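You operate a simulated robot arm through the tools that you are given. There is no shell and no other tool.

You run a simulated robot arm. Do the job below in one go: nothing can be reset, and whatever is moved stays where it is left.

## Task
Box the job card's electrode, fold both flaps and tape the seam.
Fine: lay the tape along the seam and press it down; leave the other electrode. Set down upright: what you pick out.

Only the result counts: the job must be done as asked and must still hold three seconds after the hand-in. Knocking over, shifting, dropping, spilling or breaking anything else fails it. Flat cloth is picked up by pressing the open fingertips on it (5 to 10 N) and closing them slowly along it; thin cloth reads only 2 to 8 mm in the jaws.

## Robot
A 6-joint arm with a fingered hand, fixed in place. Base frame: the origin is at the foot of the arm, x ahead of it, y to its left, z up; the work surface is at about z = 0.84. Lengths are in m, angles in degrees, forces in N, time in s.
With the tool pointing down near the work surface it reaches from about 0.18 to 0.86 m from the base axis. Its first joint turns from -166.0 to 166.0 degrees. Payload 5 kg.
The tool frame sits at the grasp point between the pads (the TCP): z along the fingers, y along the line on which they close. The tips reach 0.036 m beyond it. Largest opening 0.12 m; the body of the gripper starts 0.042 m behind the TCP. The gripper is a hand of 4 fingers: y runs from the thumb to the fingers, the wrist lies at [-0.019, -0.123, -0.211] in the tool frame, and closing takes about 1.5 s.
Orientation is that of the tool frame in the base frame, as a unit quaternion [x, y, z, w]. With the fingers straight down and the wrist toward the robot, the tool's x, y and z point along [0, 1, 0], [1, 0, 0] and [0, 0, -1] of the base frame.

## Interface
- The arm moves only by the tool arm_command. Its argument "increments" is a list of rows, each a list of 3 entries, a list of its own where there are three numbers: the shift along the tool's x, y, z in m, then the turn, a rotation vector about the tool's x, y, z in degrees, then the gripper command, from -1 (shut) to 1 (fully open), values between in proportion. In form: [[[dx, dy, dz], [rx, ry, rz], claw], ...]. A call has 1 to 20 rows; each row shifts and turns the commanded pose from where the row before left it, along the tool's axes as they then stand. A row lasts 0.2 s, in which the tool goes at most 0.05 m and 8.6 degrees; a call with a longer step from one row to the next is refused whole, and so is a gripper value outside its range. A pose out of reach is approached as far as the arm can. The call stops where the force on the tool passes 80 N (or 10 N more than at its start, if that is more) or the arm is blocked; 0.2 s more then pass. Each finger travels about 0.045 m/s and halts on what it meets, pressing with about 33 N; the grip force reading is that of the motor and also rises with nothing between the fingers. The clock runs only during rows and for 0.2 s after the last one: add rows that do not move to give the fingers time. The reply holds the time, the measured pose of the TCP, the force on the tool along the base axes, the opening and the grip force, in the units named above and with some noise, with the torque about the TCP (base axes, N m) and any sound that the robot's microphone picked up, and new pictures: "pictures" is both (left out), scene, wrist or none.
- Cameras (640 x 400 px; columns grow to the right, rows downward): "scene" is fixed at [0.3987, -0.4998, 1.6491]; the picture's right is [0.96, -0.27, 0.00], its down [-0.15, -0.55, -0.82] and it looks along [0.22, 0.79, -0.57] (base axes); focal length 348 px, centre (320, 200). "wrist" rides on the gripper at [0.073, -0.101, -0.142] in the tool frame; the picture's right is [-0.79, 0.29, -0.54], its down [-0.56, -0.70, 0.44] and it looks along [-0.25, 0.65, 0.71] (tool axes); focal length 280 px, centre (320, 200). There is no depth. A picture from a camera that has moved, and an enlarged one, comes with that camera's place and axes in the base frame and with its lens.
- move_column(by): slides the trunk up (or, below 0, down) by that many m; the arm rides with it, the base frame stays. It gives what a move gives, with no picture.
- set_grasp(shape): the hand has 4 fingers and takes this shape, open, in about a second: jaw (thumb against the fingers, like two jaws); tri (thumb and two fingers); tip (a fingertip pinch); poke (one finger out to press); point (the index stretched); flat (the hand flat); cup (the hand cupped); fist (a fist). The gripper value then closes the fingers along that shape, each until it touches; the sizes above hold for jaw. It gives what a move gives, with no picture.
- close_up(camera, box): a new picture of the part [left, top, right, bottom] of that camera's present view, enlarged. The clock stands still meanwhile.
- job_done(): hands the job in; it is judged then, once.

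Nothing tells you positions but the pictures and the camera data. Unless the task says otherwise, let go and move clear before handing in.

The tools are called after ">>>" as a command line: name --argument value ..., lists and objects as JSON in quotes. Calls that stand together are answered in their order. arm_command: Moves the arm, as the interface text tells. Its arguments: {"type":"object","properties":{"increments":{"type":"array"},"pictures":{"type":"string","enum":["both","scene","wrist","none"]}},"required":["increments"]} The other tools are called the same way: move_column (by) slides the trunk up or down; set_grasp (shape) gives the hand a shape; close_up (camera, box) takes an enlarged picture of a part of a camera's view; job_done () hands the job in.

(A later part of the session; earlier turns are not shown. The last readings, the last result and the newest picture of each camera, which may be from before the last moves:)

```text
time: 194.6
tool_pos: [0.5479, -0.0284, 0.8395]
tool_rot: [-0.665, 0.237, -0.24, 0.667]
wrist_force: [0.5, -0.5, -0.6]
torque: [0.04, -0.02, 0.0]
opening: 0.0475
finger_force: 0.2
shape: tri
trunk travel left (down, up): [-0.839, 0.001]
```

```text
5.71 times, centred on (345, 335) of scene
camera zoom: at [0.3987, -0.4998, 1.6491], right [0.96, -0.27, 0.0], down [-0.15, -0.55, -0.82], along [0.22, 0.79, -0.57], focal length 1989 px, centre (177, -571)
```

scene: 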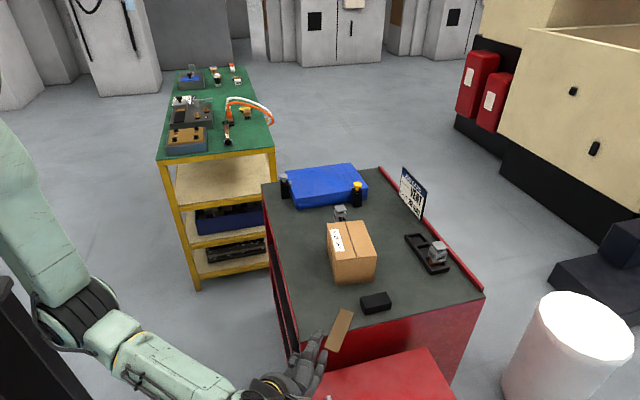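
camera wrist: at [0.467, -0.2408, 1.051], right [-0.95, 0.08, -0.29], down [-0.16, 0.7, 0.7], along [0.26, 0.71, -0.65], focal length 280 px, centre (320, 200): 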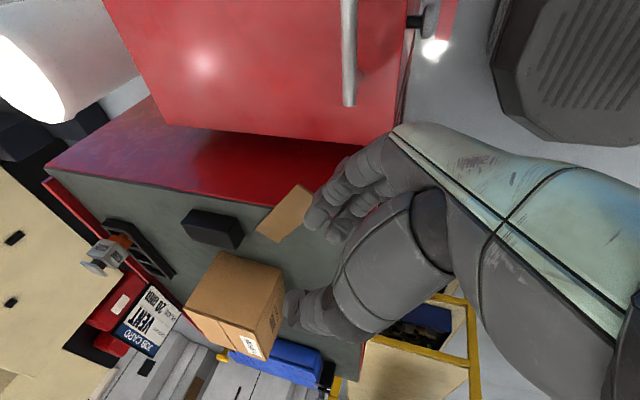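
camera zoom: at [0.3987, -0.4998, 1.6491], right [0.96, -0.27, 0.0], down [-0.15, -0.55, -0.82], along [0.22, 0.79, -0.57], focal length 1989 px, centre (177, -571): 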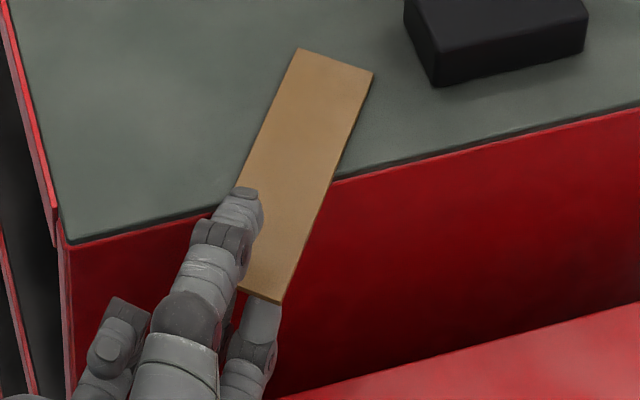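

The thumb is over the tape and the fingers under it. I'll raise 4 mm so the lower fingers touch first and lift the tape's front edge slightly rather than tipping it off, then close slowly.

>>> arm_command --increments '[[[0, -0.004, 0], [0, 0, 0], -0.3], [[0, 0, 0], [0, 0, 0], -0.4], [[0, 0, 0], [0, 0, 0], -0.5], [[0, 0, 0], [0, 0, 0], -0.6], [[0, 0, 0], [0, 0, 0], -0.7], [[0, 0, 0], [0, 0, 0], -0.75], [[0, 0, 0], [0, 0, 0], -0.75]]' --pictures "none"

>>> close_up --camera "wrist" --box '[220, 150, 380, 310]'

>>> close_up --camera "scene" --box '[310, 300, 380, 370]'

```text
time: 196.2
tool_pos: [0.5482, -0.0275, 0.8426]
tool_rot: [-0.666, 0.237, -0.238, 0.666]
wrist_force: [0.8, 0.4, 0.1]
torque: [0.02, 0.0, -0.01]
opening: 0.0152
finger_force: 0.1
shape: tri
trunk travel left (down, up): [-0.839, 0.001]
```

```text
2.50 times, centred on (300, 230) of wrist
camera zoom: at [0.5127, -0.1844, 0.9456], right [-0.95, 0.08, -0.29], down [-0.16, 0.7, 0.7], along [0.26, 0.71, -0.65], focal length 701 px, centre (370, 125)
```

zoom: 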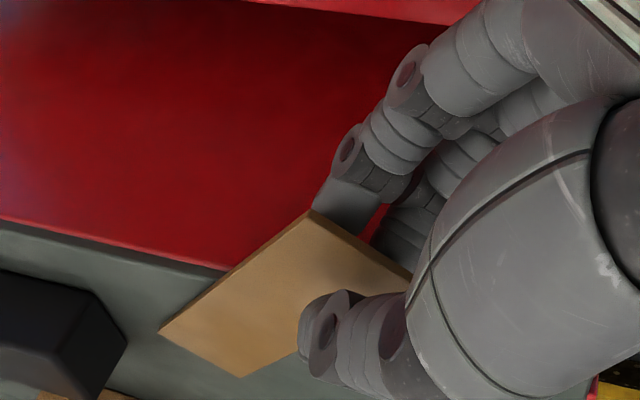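

```text
5.71 times, centred on (345, 335) of scene
camera zoom: at [0.3987, -0.4998, 1.6491], right [0.96, -0.27, 0.0], down [-0.15, -0.55, -0.82], along [0.22, 0.79, -0.57], focal length 1989 px, centre (177, -571)
```

zoom: 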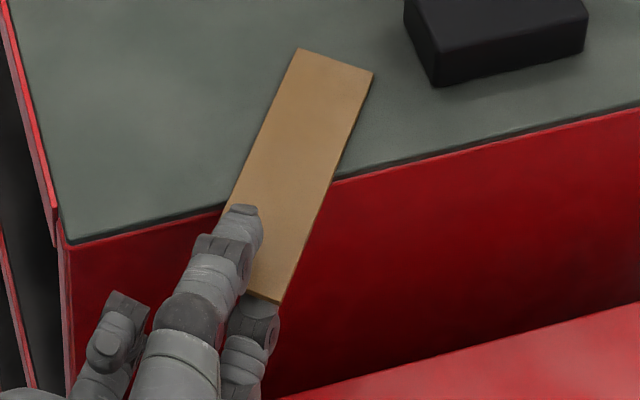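

Both sides are close to the tape and it hasn't moved. I'll close the last bit slowly.

>>> arm_command --increments '[[[0, 0, 0], [0, 0, 0], -0.8], [[0, 0, 0], [0, 0, 0], -0.85], [[0, 0, 0], [0, 0, 0], -0.9], [[0, 0, 0], [0, 0, 0], -0.95], [[0, 0, 0], [0, 0, 0], -1], [[0, 0, 0], [0, 0, 0], -1], [[0, 0, 0], [0, 0, 0], -1]]' --pictures "none"

>>> close_up --camera "wrist" --box '[220, 150, 380, 310]'

>>> close_up --camera "scene" --box '[310, 300, 380, 370]'

```text
time: 197.8
tool_pos: [0.548, -0.0286, 0.8433]
tool_rot: [-0.665, 0.237, -0.239, 0.667]
wrist_force: [-0.3, -0.6, 0.5]
torque: [0.01, 0.01, 0.01]
opening: 0.0
finger_force: 33.2
shape: tri
trunk travel left (down, up): [-0.839, 0.001]
```

```text
2.50 times, centred on (300, 230) of wrist
camera zoom: at [0.5127, -0.1844, 0.9456], right [-0.95, 0.08, -0.29], down [-0.16, 0.7, 0.7], along [0.26, 0.71, -0.65], focal length 701 px, centre (370, 125)
```

zoom: 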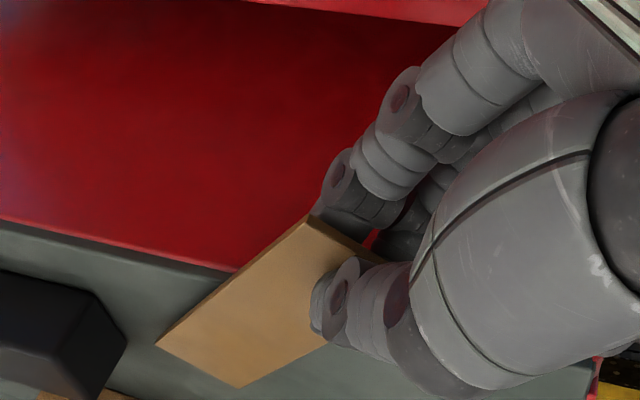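

```text
5.71 times, centred on (345, 335) of scene
camera zoom: at [0.3987, -0.4998, 1.6491], right [0.96, -0.27, 0.0], down [-0.15, -0.55, -0.82], along [0.22, 0.79, -0.57], focal length 1989 px, centre (177, -571)
```

zoom: 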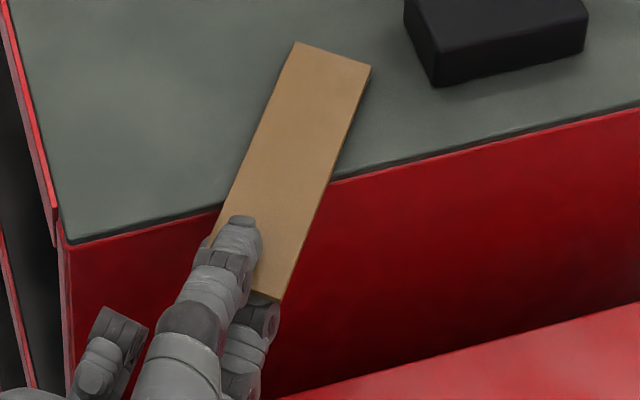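

Grip force is 33 N with the tape between thumb and fingers. I'll lift gently 2 cm to test the hold.

>>> arm_command --increments '[[[0, -0.003, 0], [0, 0, 0], -1], [[0, -0.006, 0], [0, 0, 0], -1], [[0, -0.01, 0], [0, 0, 0], -1], [[0, 0, 0], [0, 0, 0], -1]]' --pictures "none"

>>> close_up --camera "wrist" --box '[220, 150, 380, 310]'

>>> close_up --camera "scene" --box '[310, 290, 390, 370]'

```text
time: 198.8
tool_pos: [0.5483, -0.0289, 0.8605]
tool_rot: [-0.666, 0.236, -0.238, 0.667]
wrist_force: [0.0, 0.4, -0.2]
torque: [0.0, 0.02, -0.05]
opening: 0.0
finger_force: 32.8
shape: tri
trunk travel left (down, up): [-0.839, 0.001]
```

```text
2.50 times, centred on (300, 230) of wrist
camera zoom: at [0.5134, -0.1852, 0.964], right [-0.95, 0.08, -0.29], down [-0.16, 0.7, 0.7], along [0.26, 0.71, -0.65], focal length 701 px, centre (370, 125)
```

zoom: 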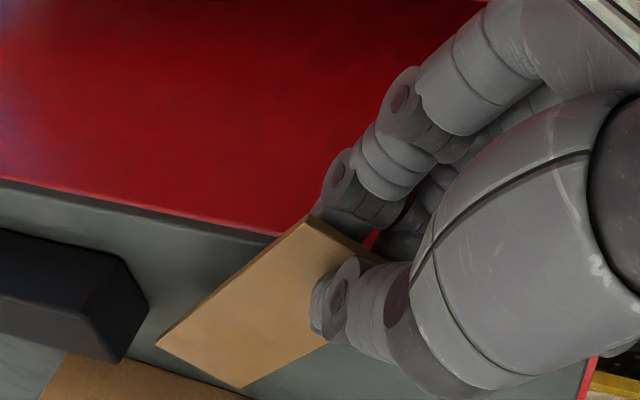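

```text
5.00 times, centred on (350, 330) of scene
camera zoom: at [0.3987, -0.4998, 1.6491], right [0.96, -0.27, 0.0], down [-0.15, -0.55, -0.82], along [0.22, 0.79, -0.57], focal length 1740 px, centre (170, -450)
```

zoom: 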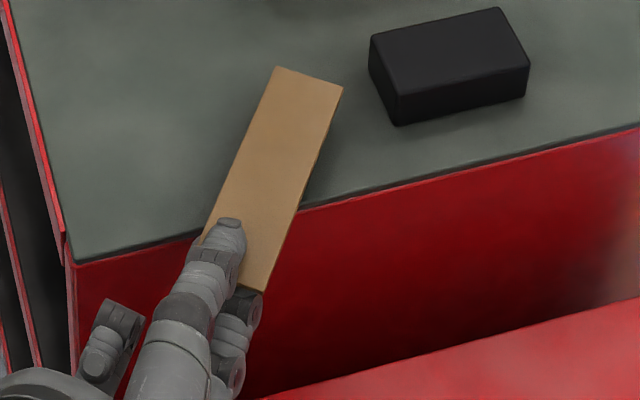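

The tape is held firmly by its thickness and lifted clear. Its far end is about 3° up, which I'll level out. I'll raise it, turn to the seam direction, and bring it in front of the box.

>>> arm_command --increments '[[[0, -0.03, 0], [0, 0, 0], -1], [[0, -0.04, 0], [0, 0, 0], -1], [[0, -0.04, 0], [0, 0, 0], -1], [[0, -0.04, 0], [0, 0, 0], -1], [[0, 0, 0.02], [0, -6.3, 0], -1], [[0, 0, 0.03], [0, -6.3, 0], -1], [[0, 0, 0.03], [0, -6.3, 0], -1], [[0, 0, 0.03], [0, -6.3, 0], -1], [[0, 0, 0.02], [0, -6.3, 0], -1], [[0, 0, 0], [0, 0, 0], -1]]' --pictures "both"

>>> close_up --camera "wrist" --box '[120, 100, 400, 380]'

>>> close_up --camera "scene" --box '[290, 190, 430, 330]'

```text
time: 201.0
tool_pos: [0.6046, 0.0866, 1.0121]
tool_rot: [-0.705, 0.046, -0.049, 0.706]
wrist_force: [0.2, 0.4, 0.5]
torque: [-0.01, 0.01, 0.0]
opening: 0.0001
finger_force: 32.4
shape: tri
trunk travel left (down, up): [-0.839, 0.001]
camera wrist: at [0.656, -0.0642, 1.1156], right [-0.85, -0.43, -0.29], down [-0.5, 0.51, 0.7], along [-0.15, 0.74, -0.65], focal length 280 px, centre (320, 200)
```

scene: 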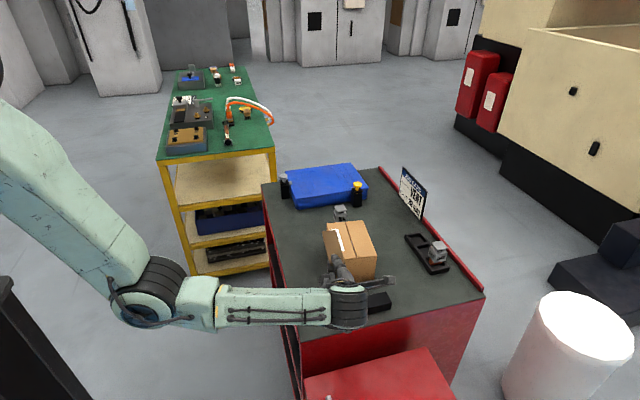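
wrist: 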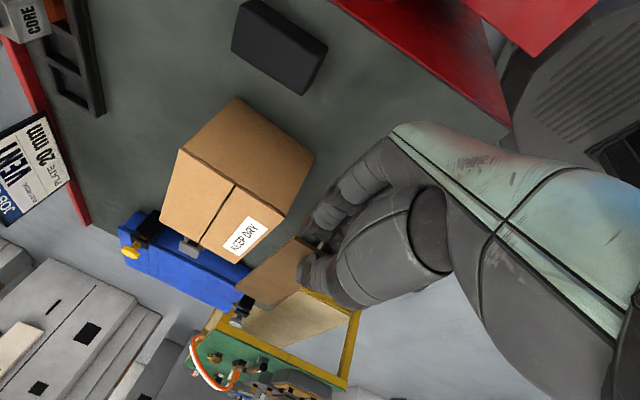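

```text
1.43 times, centred on (260, 240) of wrist
camera zoom: at [0.656, -0.0642, 1.1156], right [-0.85, -0.43, -0.29], down [-0.5, 0.51, 0.7], along [-0.15, 0.74, -0.65], focal length 401 px, centre (406, 143)
```

zoom: 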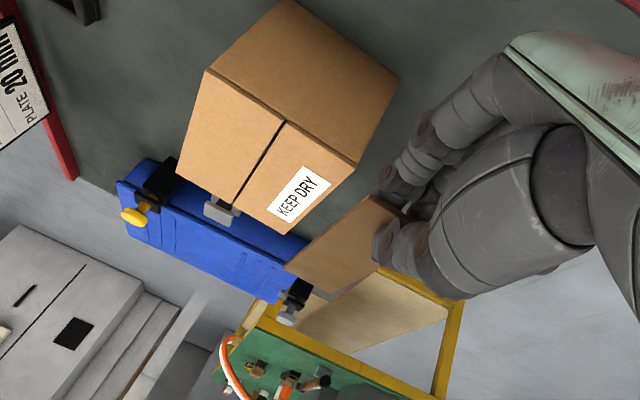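

```text
2.86 times, centred on (360, 260) of scene
camera zoom: at [0.3987, -0.4998, 1.6491], right [0.96, -0.27, 0.0], down [-0.15, -0.55, -0.82], along [0.22, 0.79, -0.57], focal length 994 px, centre (206, 29)
```

zoom: 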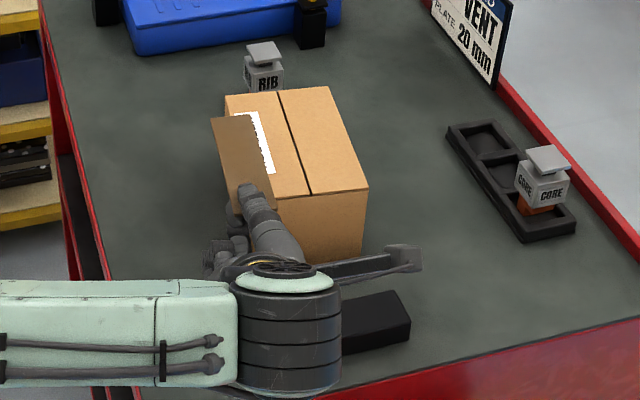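

The tape is steady at 82°, nearly along the seam. I'll rise a little, lower the trunk 0.10 m for reach, then move toward the box front.

>>> arm_command --increments '[[[0, -0.03, 0], [0, 0, 0], -1], [[0, -0.03, 0], [0, 0, 0], -1], [[0, -0.02, 0], [0, 0, 0], -1], [[0, 0, 0], [0, 0, 0], -1]]' --pictures "none"

>>> move_column --by -0.1

>>> arm_command --increments '[[[0.035, 0, 0], [0, 0, 0], -1], [[0.035, 0, 0.01], [0, 0, 0], -1], [[0.0065, 0, 0.013], [-3, 0, 0], -1], [[0, 0, 0], [0, 0, 0], -1]]' --pictures "both"

>>> close_up --camera "scene" --box '[300, 200, 420, 320]'

>>> close_up --camera "wrist" --box '[120, 100, 400, 380]'

```text
time: 202.0
tool_pos: [0.6065, 0.0879, 1.0916]
tool_rot: [-0.705, 0.047, -0.049, 0.706]
wrist_force: [0.3, 0.0, -0.5]
torque: [-0.05, -0.01, -0.04]
opening: 0.0
finger_force: 33.2
shape: tri
trunk travel left (down, up): [-0.839, 0.001]
```

```text
time: 203.3
tool_pos: [0.606, 0.0887, 0.993]
tool_rot: [-0.705, 0.046, -0.049, 0.706]
wrist_force: [-0.7, -0.6, 0.2]
torque: [0.02, -0.02, 0.0]
opening: 0.0
finger_force: 33.3
shape: tri
trunk travel left (down, up): [-0.739, 0.101]
```

```text
time: 204.3
tool_pos: [0.6848, 0.1032, 0.9915]
tool_rot: [0.724, -0.048, 0.048, -0.686]
wrist_force: [-0.1, -0.6, -0.3]
torque: [-0.02, -0.02, 0.02]
opening: 0.0001
finger_force: 33.0
shape: tri
trunk travel left (down, up): [-0.739, 0.101]
camera wrist: at [0.7364, -0.0433, 1.1016], right [-0.86, -0.44, -0.26], down [-0.49, 0.55, 0.67], along [-0.16, 0.71, -0.69], focal length 280 px, centre (320, 200)
```

scene: 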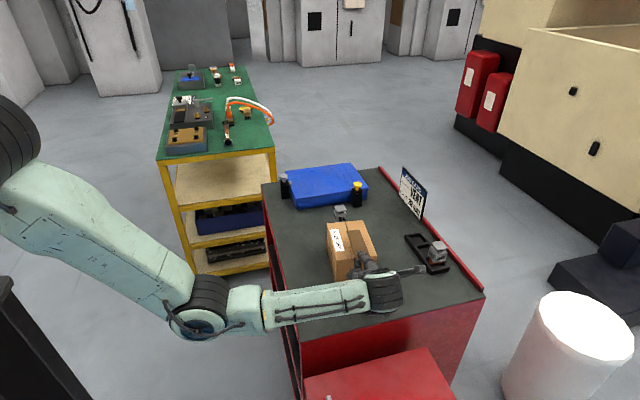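
wrist: 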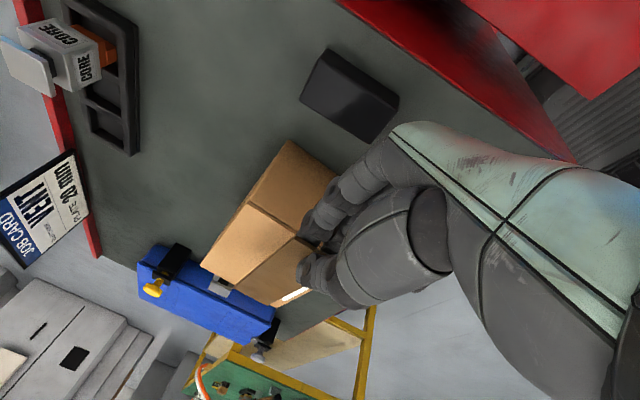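

```text
3.33 times, centred on (360, 260) of scene
camera zoom: at [0.3987, -0.4998, 1.6491], right [0.96, -0.27, 0.0], down [-0.15, -0.55, -0.82], along [0.22, 0.79, -0.57], focal length 1160 px, centre (187, 0)
```

zoom: 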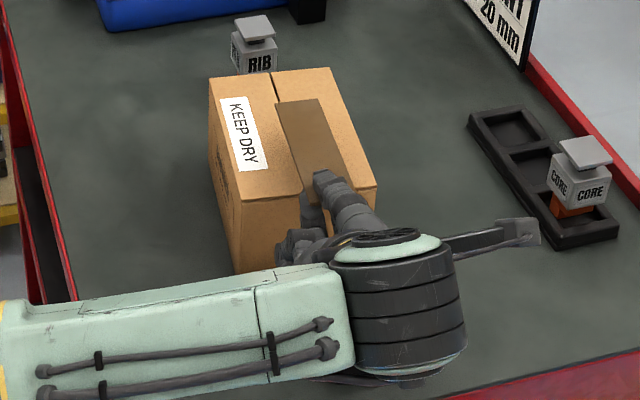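

```text
1.43 times, centred on (260, 240) of wrist
camera zoom: at [0.7364, -0.0433, 1.1016], right [-0.86, -0.44, -0.26], down [-0.49, 0.55, 0.67], along [-0.16, 0.71, -0.69], focal length 401 px, centre (406, 143)
```

zoom: 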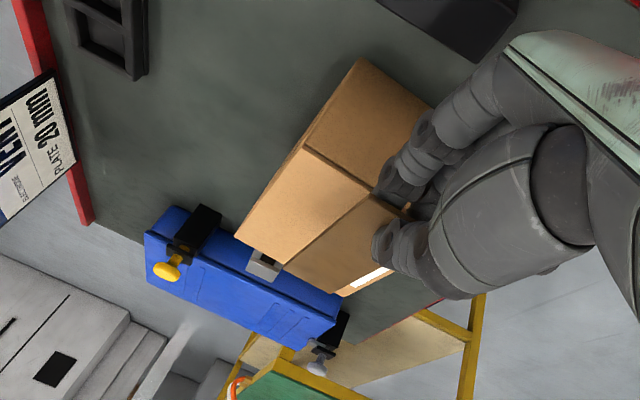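

The tape hovers over the box, already close to the seam line. I'll advance about 19 mm, lower to a couple of centimetres above, and then measure carefully.

>>> arm_command --increments '[[[-0.002, 0, 0.0187], [0, 0, 0], -1], [[0, 0.015, 0], [0, 0, 0], -1], [[0, 0.008, 0], [0, 0, 0], -1], [[0, 0, 0], [0, 0, 0], -1], [[0, 0, 0], [0, 0, 0], -1]]' --pictures "none"

>>> close_up --camera "scene" --box '[325, 205, 395, 285]'

>>> close_up --camera "wrist" --box '[180, 120, 360, 300]'

```text
time: 205.5
tool_pos: [0.6866, 0.1199, 0.9671]
tool_rot: [0.723, -0.047, 0.048, -0.688]
wrist_force: [0.3, -0.8, 0.2]
torque: [-0.03, 0.01, -0.01]
opening: 0.0
finger_force: 33.3
shape: tri
trunk travel left (down, up): [-0.739, 0.101]
```

```text
5.00 times, centred on (360, 245) of scene
camera zoom: at [0.3987, -0.4998, 1.6491], right [0.96, -0.27, 0.0], down [-0.15, -0.55, -0.82], along [0.22, 0.79, -0.57], focal length 1740 px, centre (120, -25)
```

zoom: 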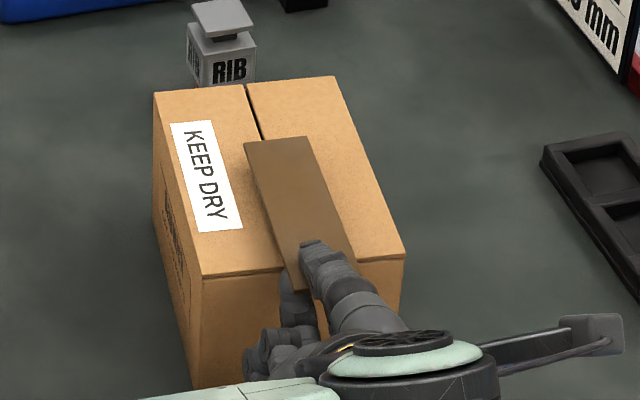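

```text
2.22 times, centred on (270, 210) of wrist
camera zoom: at [0.7378, -0.0267, 1.0777], right [-0.86, -0.44, -0.26], down [-0.49, 0.55, 0.67], along [-0.16, 0.71, -0.69], focal length 623 px, centre (431, 178)
```

zoom: 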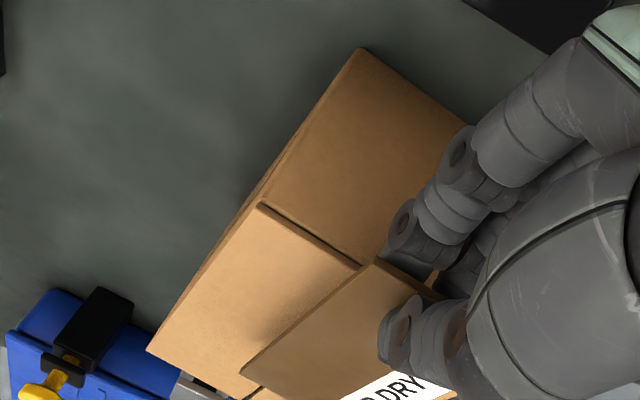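

The tape is parallel to the seam within about 1° and roughly 1.5 mm to the right of it. I'll correct that and lower gently until it touches the flaps.

>>> arm_command --increments '[[[-0.0015, 0.006, 0], [0, 0, 0], -1], [[0, 0.005, 0], [0, 0, 0], -1], [[0, 0, 0], [0, 0, 0], -1]]' --pictures "none"

>>> close_up --camera "scene" --box '[325, 205, 395, 285]'

>>> close_up --camera "wrist" --box '[180, 120, 360, 300]'

```text
time: 206.3
tool_pos: [0.6836, 0.1189, 0.9568]
tool_rot: [0.723, -0.047, 0.048, -0.687]
wrist_force: [0.2, 1.3, 0.1]
torque: [0.02, -0.01, 0.03]
opening: 0.0001
finger_force: 33.0
shape: tri
trunk travel left (down, up): [-0.739, 0.101]
```

```text
5.00 times, centred on (360, 245) of scene
camera zoom: at [0.3987, -0.4998, 1.6491], right [0.96, -0.27, 0.0], down [-0.15, -0.55, -0.82], along [0.22, 0.79, -0.57], focal length 1740 px, centre (120, -25)
```

zoom: 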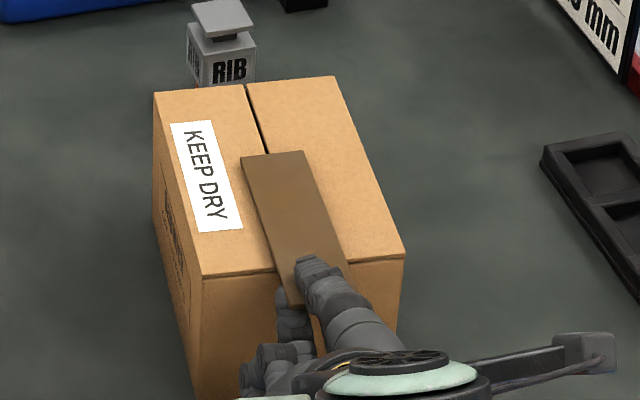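

```text
2.22 times, centred on (270, 210) of wrist
camera zoom: at [0.7361, -0.0269, 1.0669], right [-0.86, -0.44, -0.26], down [-0.49, 0.55, 0.67], along [-0.15, 0.71, -0.69], focal length 623 px, centre (431, 178)
```

zoom: 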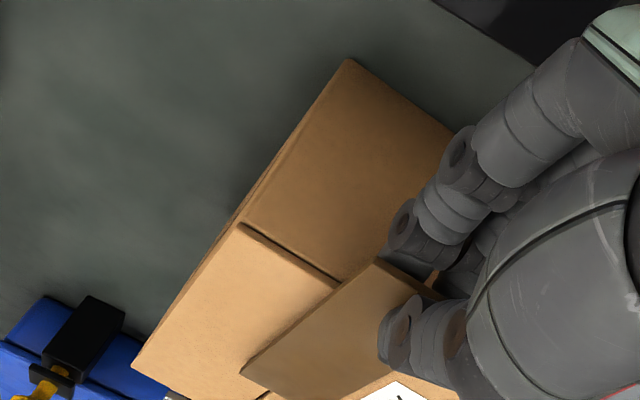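

The far end is exactly on the seam and the near end is about 2 mm right. I'll rotate 1.1° and shift slightly to fix that, then touch down.

>>> arm_command --increments '[[[-0.0025, 0, 0], [0, 1.1, 0], -1], [[0, 0.003, 0], [0, 0, 0], -1], [[0, 0, 0], [0, 0, 0], -1]]' --pictures "none"

>>> arm_command --increments '[[[0, 0.002, 0], [0, 0, 0], -1], [[0, 0, 0], [0, 0, 0], -1]]' --pictures "none"

>>> close_up --camera "scene" --box '[325, 205, 395, 285]'

```text
time: 207.1
tool_pos: [0.6819, 0.118, 0.9535]
tool_rot: [0.724, -0.054, 0.055, -0.686]
wrist_force: [0.3, -0.2, 0.9]
torque: [0.01, 0.01, 0.04]
opening: 0.0002
finger_force: 33.2
shape: tri
trunk travel left (down, up): [-0.739, 0.101]
```

```text
time: 207.7
tool_pos: [0.6815, 0.117, 0.9527]
tool_rot: [0.723, -0.054, 0.055, -0.686]
wrist_force: [-0.1, -0.5, 0.6]
torque: [0.02, 0.0, 0.03]
opening: 0.0
finger_force: 33.0
shape: tri
trunk travel left (down, up): [-0.739, 0.101]
```

```text
5.00 times, centred on (360, 245) of scene
camera zoom: at [0.3987, -0.4998, 1.6491], right [0.96, -0.27, 0.0], down [-0.15, -0.55, -0.82], along [0.22, 0.79, -0.57], focal length 1740 px, centre (120, -25)
```

zoom: 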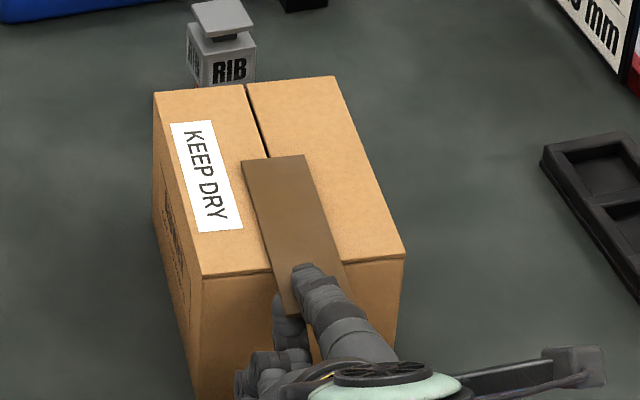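

I'll take a closer look at the alignment before touching down.

>>> close_up --camera "scene" --box '[340, 225, 375, 270]'

>>> close_up --camera "wrist" --box '[200, 170, 340, 310]'

```text
8.89 times, centred on (358, 248) of scene
camera zoom: at [0.3987, -0.4998, 1.6491], right [0.96, -0.27, 0.0], down [-0.15, -0.55, -0.82], along [0.22, 0.79, -0.57], focal length 3094 px, centre (-13, -222)
```

zoom: 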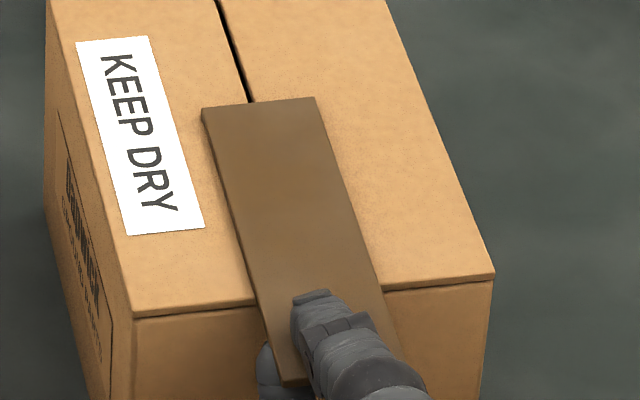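

```text
2.86 times, centred on (270, 240) of wrist
camera zoom: at [0.7306, -0.0289, 1.0622], right [-0.86, -0.43, -0.26], down [-0.48, 0.56, 0.67], along [-0.14, 0.71, -0.69], focal length 801 px, centre (463, 86)
```

zoom: 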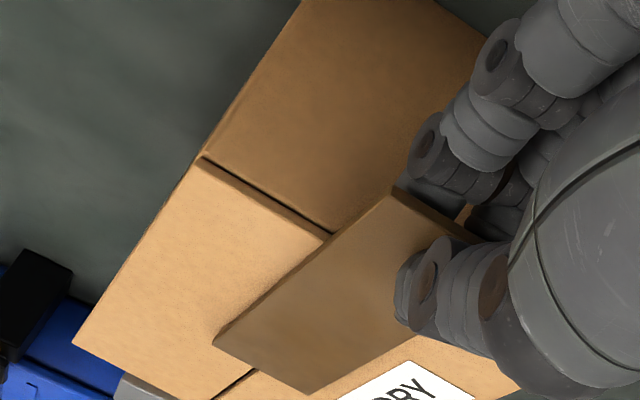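

Alignment is good: the tape centre is within about 1 mm of the seam at both ends. I'll lower in 1.5 mm steps until contact.

>>> arm_command --increments '[[[-0.001, 0.0015, 0], [0, 0, 0], -1], [[0, 0, 0], [0, 0, 0], -1]]' --pictures "none"

>>> arm_command --increments '[[[0, 0.0015, 0], [0, 0, 0], -1], [[0, 0, 0], [0, 0, 0], -1]]' --pictures "none"

>>> arm_command --increments '[[[0, 0.0015, 0], [0, 0, 0], -1], [[0, 0, 0], [0, 0, 0], -1]]' --pictures "none"

```text
time: 208.3
tool_pos: [0.6805, 0.1189, 0.9507]
tool_rot: [0.722, -0.055, 0.056, -0.687]
wrist_force: [0.5, -0.2, 1.7]
torque: [0.1, -0.01, -0.01]
opening: 0.0
finger_force: 33.3
shape: tri
trunk travel left (down, up): [-0.739, 0.101]
```

```text
time: 208.9
tool_pos: [0.6801, 0.118, 0.949]
tool_rot: [0.723, -0.054, 0.055, -0.687]
wrist_force: [2.1, -0.7, 3.3]
torque: [0.13, -0.02, -0.07]
opening: 0.0001
finger_force: 33.3
shape: tri
trunk travel left (down, up): [-0.739, 0.101]
```

```text
time: 209.5
tool_pos: [0.6807, 0.1188, 0.947]
tool_rot: [0.723, -0.055, 0.056, -0.687]
wrist_force: [1.3, 0.3, 5.0]
torque: [0.19, 0.0, -0.07]
opening: 0.0
finger_force: 33.0
shape: tri
trunk travel left (down, up): [-0.739, 0.101]
```

Contact is at the box's front edge, so the far end is still slightly high. I'll ease up 2 mm and pitch 1.5° down to lay it flat.

>>> arm_command --increments '[[[0, -0.0025, 0], [-1.5, 0, 0], -1], [[0, 0, 0], [0, 0, 0], -1]]' --pictures "none"

>>> close_up --camera "scene" --box '[340, 225, 375, 270]'

```text
time: 210.1
tool_pos: [0.6806, 0.1175, 0.9486]
tool_rot: [0.732, -0.055, 0.054, -0.677]
wrist_force: [0.4, 1.3, 3.2]
torque: [0.17, -0.01, 0.02]
opening: 0.0
finger_force: 32.5
shape: tri
trunk travel left (down, up): [-0.739, 0.101]
```

```text
8.89 times, centred on (358, 248) of scene
camera zoom: at [0.3987, -0.4998, 1.6491], right [0.96, -0.27, 0.0], down [-0.15, -0.55, -0.82], along [0.22, 0.79, -0.57], focal length 3094 px, centre (-13, -222)
```

zoom: 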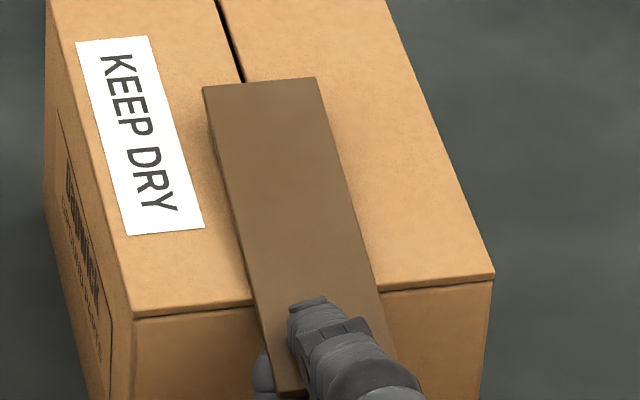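

Pressing at the front edge pivoted the tape up in the grip, so its far end is now about 17 mm high. I'll raise clear and pitch further down to level it.

>>> arm_command --increments '[[[0, -0.008, 0], [0, 0, 0], -1], [[0, -0.005, 0], [-3, 0, 0], -1], [[0, 0, 0], [-2.5, 0, 0], -1], [[0, 0, 0], [0, 0, 0], -1]]' --pictures "none"

>>> close_up --camera "scene" --box '[340, 225, 375, 270]'

>>> close_up --camera "wrist" --box '[200, 170, 340, 310]'

```text
time: 211.1
tool_pos: [0.6807, 0.1194, 0.9607]
tool_rot: [0.764, -0.057, 0.051, -0.641]
wrist_force: [-1.1, 0.3, -0.2]
torque: [-0.01, -0.03, 0.02]
opening: 0.0
finger_force: 33.8
shape: tri
trunk travel left (down, up): [-0.739, 0.101]
```

```text
8.89 times, centred on (358, 248) of scene
camera zoom: at [0.3987, -0.4998, 1.6491], right [0.96, -0.27, 0.0], down [-0.15, -0.55, -0.82], along [0.22, 0.79, -0.57], focal length 3094 px, centre (-13, -222)
```

zoom: 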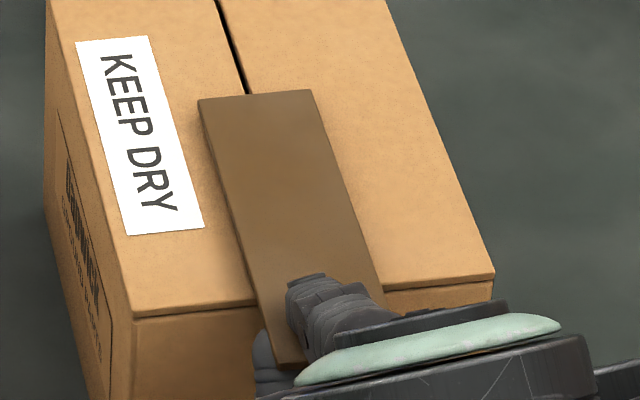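

```text
2.86 times, centred on (270, 240) of wrist
camera zoom: at [0.7314, -0.0134, 1.0878], right [-0.87, -0.46, -0.19], down [-0.47, 0.64, 0.61], along [-0.15, 0.62, -0.77], focal length 801 px, centre (463, 86)
```

zoom: 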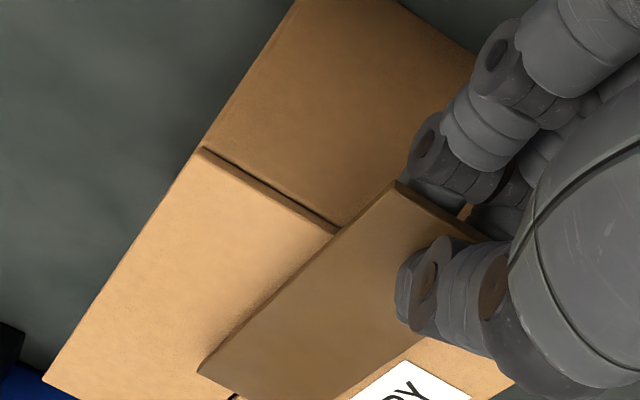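

Now it's nearly level. I'll lower again in small steps.

>>> arm_command --increments '[[[0, 0.004, 0.0007], [0, 0, 0], -1], [[0, 0.0025, 0.0004], [0, 0, 0], -1], [[0, 0, 0], [0, 0, 0], -1]]' --pictures "none"

>>> arm_command --increments '[[[0, 0.0015, 0.0003], [0, 0, 0], -1], [[0, 0, 0], [0, 0, 0], -1]]' --pictures "none"

>>> close_up --camera "scene" --box '[340, 225, 375, 270]'

```text
time: 211.9
tool_pos: [0.6808, 0.1198, 0.956]
tool_rot: [0.763, -0.058, 0.052, -0.642]
wrist_force: [-0.5, 0.7, -0.4]
torque: [0.09, 0.01, -0.02]
opening: 0.0
finger_force: 33.4
shape: tri
trunk travel left (down, up): [-0.739, 0.101]
```

```text
time: 212.5
tool_pos: [0.68, 0.12, 0.9548]
tool_rot: [0.763, -0.057, 0.051, -0.641]
wrist_force: [-0.7, 0.8, 0.2]
torque: [0.07, 0.03, 0.03]
opening: 0.0001
finger_force: 33.1
shape: tri
trunk travel left (down, up): [-0.739, 0.101]
```

```text
8.89 times, centred on (358, 248) of scene
camera zoom: at [0.3987, -0.4998, 1.6491], right [0.96, -0.27, 0.0], down [-0.15, -0.55, -0.82], along [0.22, 0.79, -0.57], focal length 3094 px, centre (-13, -222)
```

zoom: 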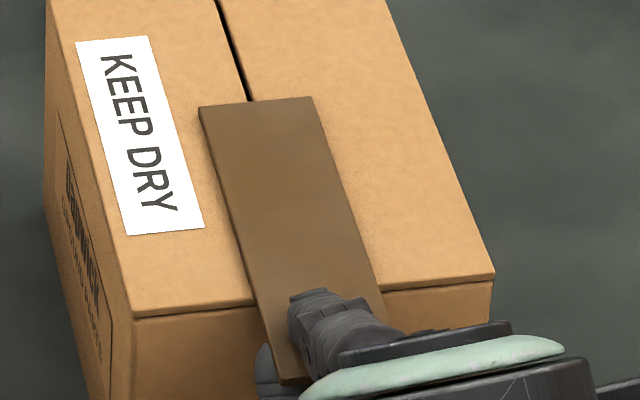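

>>> arm_command --increments '[[[0, 0.0015, 0.0003], [0, 0, 0], -1], [[0, 0, 0], [0, 0, 0], -1]]' --pictures "none"

>>> arm_command --increments '[[[0, 0.0015, 0.0003], [0, 0, 0], -1], [[0, 0, 0], [0, 0, 0], -1]]' --pictures "none"

>>> close_up --camera "scene" --box '[340, 225, 375, 270]'

>>> close_up --camera "wrist" --box '[200, 170, 340, 310]'

```text
time: 213.1
tool_pos: [0.6816, 0.1188, 0.9539]
tool_rot: [0.763, -0.057, 0.052, -0.641]
wrist_force: [0.0, -1.0, 4.6]
torque: [0.2, -0.01, -0.01]
opening: 0.0002
finger_force: 32.9
shape: tri
trunk travel left (down, up): [-0.739, 0.101]
```

```text
time: 213.7
tool_pos: [0.6827, 0.1197, 0.9526]
tool_rot: [0.763, -0.058, 0.052, -0.642]
wrist_force: [-0.5, -0.6, 6.2]
torque: [0.31, -0.02, 0.01]
opening: 0.0
finger_force: 33.0
shape: tri
trunk travel left (down, up): [-0.739, 0.101]
```

```text
8.89 times, centred on (358, 248) of scene
camera zoom: at [0.3987, -0.4998, 1.6491], right [0.96, -0.27, 0.0], down [-0.15, -0.55, -0.82], along [0.22, 0.79, -0.57], focal length 3094 px, centre (-13, -222)
```

zoom: 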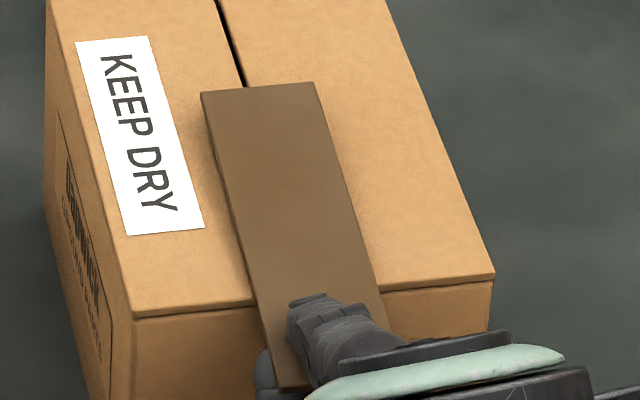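

```text
2.86 times, centred on (270, 240) of wrist
camera zoom: at [0.7323, -0.0138, 1.0789], right [-0.87, -0.46, -0.2], down [-0.47, 0.64, 0.61], along [-0.15, 0.62, -0.77], focal length 801 px, centre (463, 86)
```

zoom: 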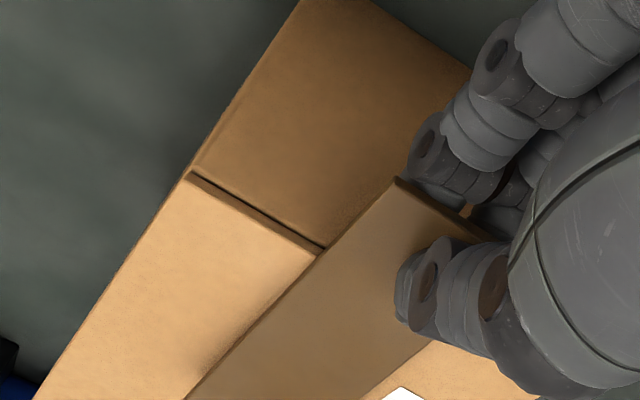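

Contact is again first at the box's front edge. I'll raise, pitch a further 6° so the far end touches first, and let the tape settle flat from there.

>>> arm_command --increments '[[[0, -0.008, -0.0014], [0, 0, 0], -1], [[0, -0.004, -0.0007], [-3, 0, 0], -1], [[0, 0, 0], [-3, 0, 0], -1], [[0, 0, 0], [0, 0, 0], -1]]' --pictures "none"

>>> close_up --camera "scene" --box '[340, 225, 375, 270]'

```text
time: 214.7
tool_pos: [0.6803, 0.1195, 0.9631]
tool_rot: [0.796, -0.061, 0.049, -0.6]
wrist_force: [0.6, 0.3, 0.5]
torque: [0.13, -0.03, -0.01]
opening: 0.0
finger_force: 33.0
shape: tri
trunk travel left (down, up): [-0.739, 0.101]
```

```text
8.89 times, centred on (358, 248) of scene
camera zoom: at [0.3987, -0.4998, 1.6491], right [0.96, -0.27, 0.0], down [-0.15, -0.55, -0.82], along [0.22, 0.79, -0.57], focal length 3094 px, centre (-13, -222)
```

zoom: 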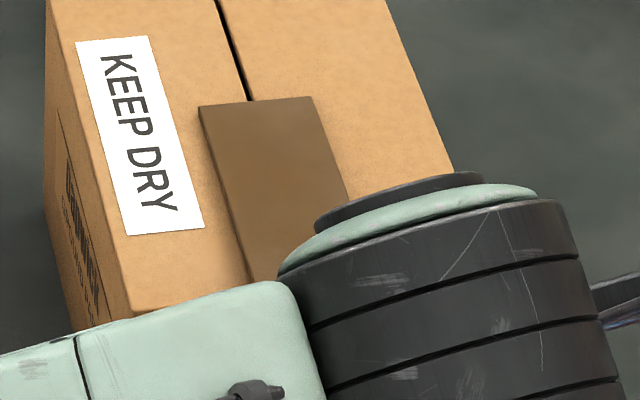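

The far end touches first now. I'll lower the near end down onto the box.

>>> arm_command --increments '[[[0, 0.002, 0.0006], [0, 0, 0], -1], [[0, 0.002, 0.0006], [0, 0, 0], -1], [[0, 0, 0], [0, 0, 0], -1]]' --pictures "none"

>>> arm_command --increments '[[[0, 0.002, 0.0006], [0, 0, 0], -1], [[0, 0, 0], [0, 0, 0], -1]]' --pictures "none"

>>> close_up --camera "wrist" --box '[180, 150, 360, 330]'

>>> close_up --camera "scene" --box '[340, 225, 375, 270]'

```text
time: 215.5
tool_pos: [0.6796, 0.1188, 0.9594]
tool_rot: [0.796, -0.061, 0.049, -0.6]
wrist_force: [-0.2, 0.8, 0.8]
torque: [0.17, 0.0, 0.01]
opening: 0.0
finger_force: 33.4
shape: tri
trunk travel left (down, up): [-0.739, 0.101]
```

```text
time: 216.1
tool_pos: [0.6811, 0.1197, 0.9588]
tool_rot: [0.796, -0.061, 0.049, -0.6]
wrist_force: [0.3, 1.8, 2.8]
torque: [0.19, 0.0, -0.02]
opening: 0.0
finger_force: 33.0
shape: tri
trunk travel left (down, up): [-0.739, 0.101]
```

```text
2.22 times, centred on (270, 240) of wrist
camera zoom: at [0.7342, -0.0001, 1.0962], right [-0.87, -0.47, -0.13], down [-0.46, 0.7, 0.55], along [-0.17, 0.54, -0.83], focal length 623 px, centre (431, 111)
```

zoom: 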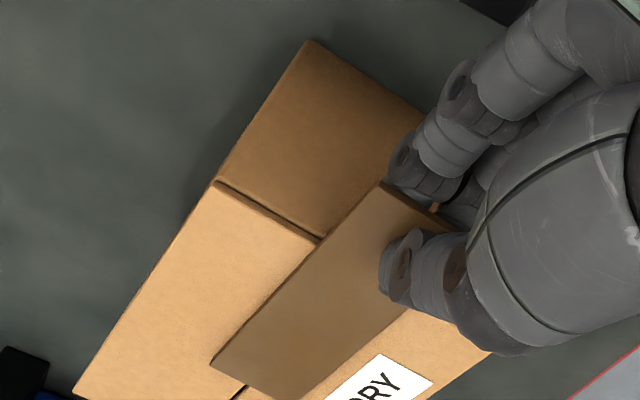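

```text
8.89 times, centred on (358, 248) of scene
camera zoom: at [0.3987, -0.4998, 1.6491], right [0.96, -0.27, 0.0], down [-0.15, -0.55, -0.82], along [0.22, 0.79, -0.57], focal length 3094 px, centre (-13, -222)
```

zoom: 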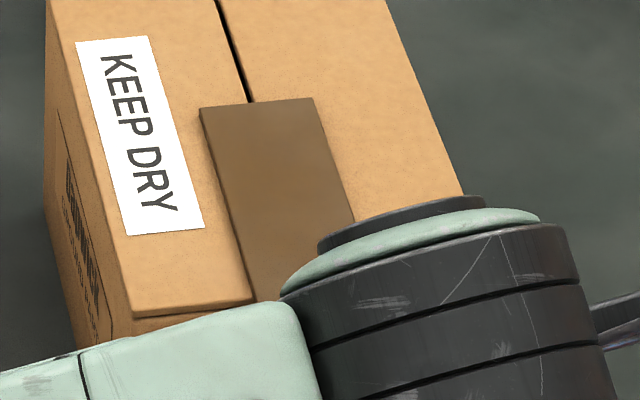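

Both ends are in contact, so the tape lies flat. I'll open slowly to release it.

>>> arm_command --increments '[[[0, 0, 0], [0, 0, 0], -0.95], [[0, 0, 0], [0, 0, 0], -0.88], [[0, 0, 0], [0, 0, 0], -0.8], [[0, 0, 0], [0, 0, 0], -0.7], [[0, 0, 0], [0, 0, 0], -0.6], [[0, 0, 0], [0, 0, 0], -0.6]]' --pictures "none"

>>> close_up --camera "wrist" --box '[180, 150, 360, 330]'

>>> close_up --camera "scene" --box '[340, 225, 375, 270]'

```text
time: 217.5
tool_pos: [0.6817, 0.1194, 0.958]
tool_rot: [0.796, -0.06, 0.049, -0.601]
wrist_force: [0.4, -0.3, -0.5]
torque: [-0.04, 0.01, -0.01]
opening: 0.0235
finger_force: 0.2
shape: tri
trunk travel left (down, up): [-0.739, 0.101]
```

```text
2.22 times, centred on (270, 240) of wrist
camera zoom: at [0.7344, -0.0001, 1.0959], right [-0.87, -0.47, -0.13], down [-0.46, 0.7, 0.55], along [-0.17, 0.54, -0.83], focal length 623 px, centre (431, 111)
```

zoom: 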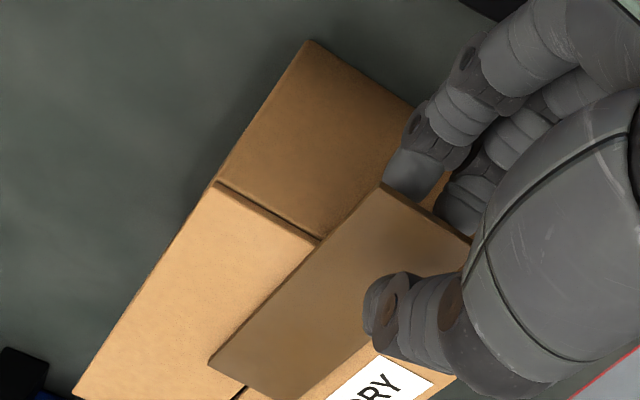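

```text
8.89 times, centred on (358, 248) of scene
camera zoom: at [0.3987, -0.4998, 1.6491], right [0.96, -0.27, 0.0], down [-0.15, -0.55, -0.82], along [0.22, 0.79, -0.57], focal length 3094 px, centre (-13, -222)
```

zoom: 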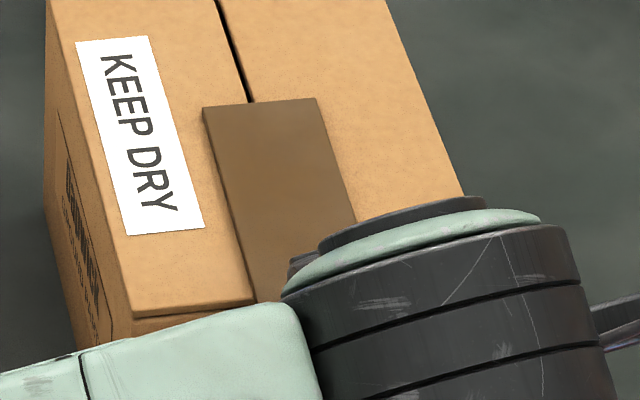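

The tape stays flat on the seam. I'll open wider and withdraw straight back.

>>> arm_command --increments '[[[0, 0, 0], [0, 0, 0], -0.4], [[0, 0, 0], [0, 0, 0], -0.2], [[0, 0.0028, -0.0096], [0, 0, 0], -0.2], [[0, 0.0055, -0.0193], [0, 0, 0], -0.2], [[0, 0.0055, -0.0193], [0, 0, 0], -0.2], [[0, 0.0055, -0.0193], [0, 0, 0], -0.2], [[0, 0.0055, -0.0193], [0, 0, 0], -0.2], [[0, 0, 0], [0, 0, 0], -0.2]]' --pictures "both"

>>> close_up --camera "scene" --box '[325, 205, 395, 285]'

>>> close_up --camera "wrist" --box '[160, 120, 400, 360]'

```text
time: 219.3
tool_pos: [0.663, 0.0318, 0.958]
tool_rot: [0.796, -0.06, 0.048, -0.6]
wrist_force: [-1.0, -1.1, -0.6]
torque: [0.0, -0.01, -0.01]
opening: 0.0476
finger_force: 0.1
shape: tri
trunk travel left (down, up): [-0.739, 0.101]
camera wrist: at [0.7175, -0.0881, 1.0966], right [-0.87, -0.47, -0.13], down [-0.46, 0.7, 0.55], along [-0.17, 0.54, -0.83], focal length 280 px, centre (320, 200)
```

scene: 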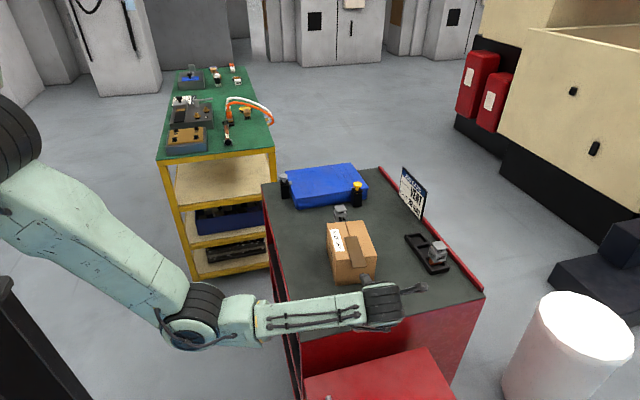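
wrist: 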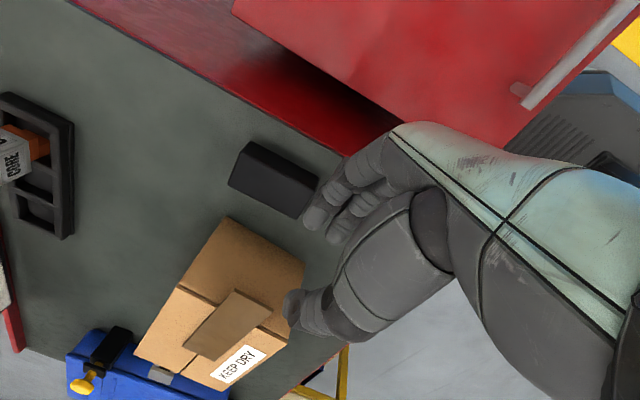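

```text
5.00 times, centred on (360, 245) of scene
camera zoom: at [0.3987, -0.4998, 1.6491], right [0.96, -0.27, 0.0], down [-0.15, -0.55, -0.82], along [0.22, 0.79, -0.57], focal length 1740 px, centre (120, -25)
```

zoom: 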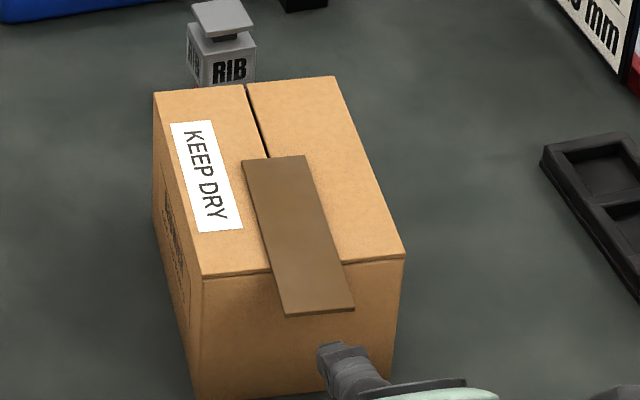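

```text
1.67 times, centred on (280, 240) of wrist
camera zoom: at [0.7175, -0.0881, 1.0966], right [-0.87, -0.47, -0.13], down [-0.46, 0.7, 0.55], along [-0.17, 0.54, -0.83], focal length 467 px, centre (387, 133)
```

zoom: 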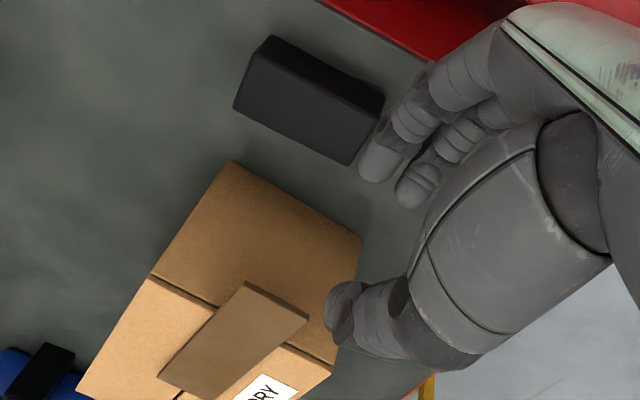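

The tape lies flat along the seam, within about 2 mm laterally, still overhanging the front edge by about 4 cm. I'll push it in by its end with a vertical fingertip, which also lets me press it down afterwards. First I'll bring the hand back to vertical the same way it came.

>>> arm_command --increments '[[[-0.0325, -0.0013, 0.0039], [0, 0, 0], -0.2], [[-0.0325, -0.0013, 0.0039], [0, 0, 0], -0.2], [[0, 0, 0], [0, 0, 0], -0.2]]' --pictures "none"

>>> move_column --by 0.1

>>> arm_command --increments '[[[0, 0, 0], [-8.2, 0, 0], -0.2], [[0, 0, 0], [-8.2, 0, 0], -0.2], [[0, 0, 0], [-8.2, 0, 0], -0.2], [[0, 0, 0], [-8.2, 0, 0], -0.2], [[0, 0, 0], [-8.2, 0, 0], -0.2], [[0, 0, 0], [-8.2, 0, 0], -0.2], [[0, 0, 0], [-8.2, 0, 0], -0.2], [[0, 0, 0], [-8.2, 0, 0], -0.2], [[0, 0, 0], [-8.4, 0, 0], -0.2], [[0, 0, 0], [0, 0, 0], -0.2]]' --pictures "both"

```text
time: 220.1
tool_pos: [0.6051, 0.0501, 0.9583]
tool_rot: [0.796, -0.061, 0.049, -0.601]
wrist_force: [0.6, -0.2, -0.1]
torque: [0.0, 0.0, -0.04]
opening: 0.0479
finger_force: 0.1
shape: tri
trunk travel left (down, up): [-0.739, 0.101]
```

```text
time: 221.5
tool_pos: [0.6035, 0.0497, 1.0574]
tool_rot: [0.795, -0.06, 0.048, -0.601]
wrist_force: [-0.6, 0.4, -0.3]
torque: [0.02, -0.01, 0.01]
opening: 0.0475
finger_force: 0.0
shape: tri
trunk travel left (down, up): [-0.839, 0.001]
```

```text
time: 223.7
tool_pos: [0.6153, 0.0469, 1.0366]
tool_rot: [0.997, -0.077, 0.003, 0.001]
wrist_force: [0.1, -0.1, 0.1]
torque: [0.0, 0.02, -0.01]
opening: 0.0477
finger_force: 0.0
shape: tri
out of reach, approached as far as the arm can: row 5, 6, 7, 8
trunk travel left (down, up): [-0.839, 0.001]
camera wrist: at [0.7009, 0.1358, 1.182], right [-0.83, -0.16, 0.54], down [-0.44, 0.78, -0.45], along [-0.34, -0.61, -0.72], focal length 280 px, centre (320, 200)
```

scene: 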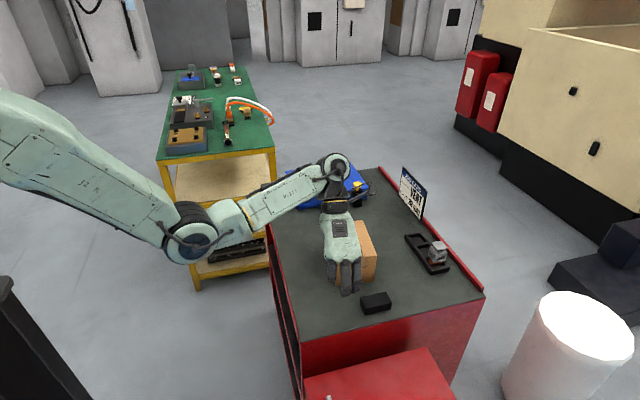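
wrist: 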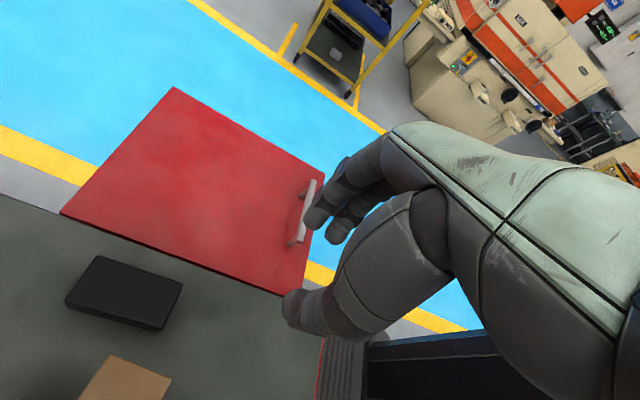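

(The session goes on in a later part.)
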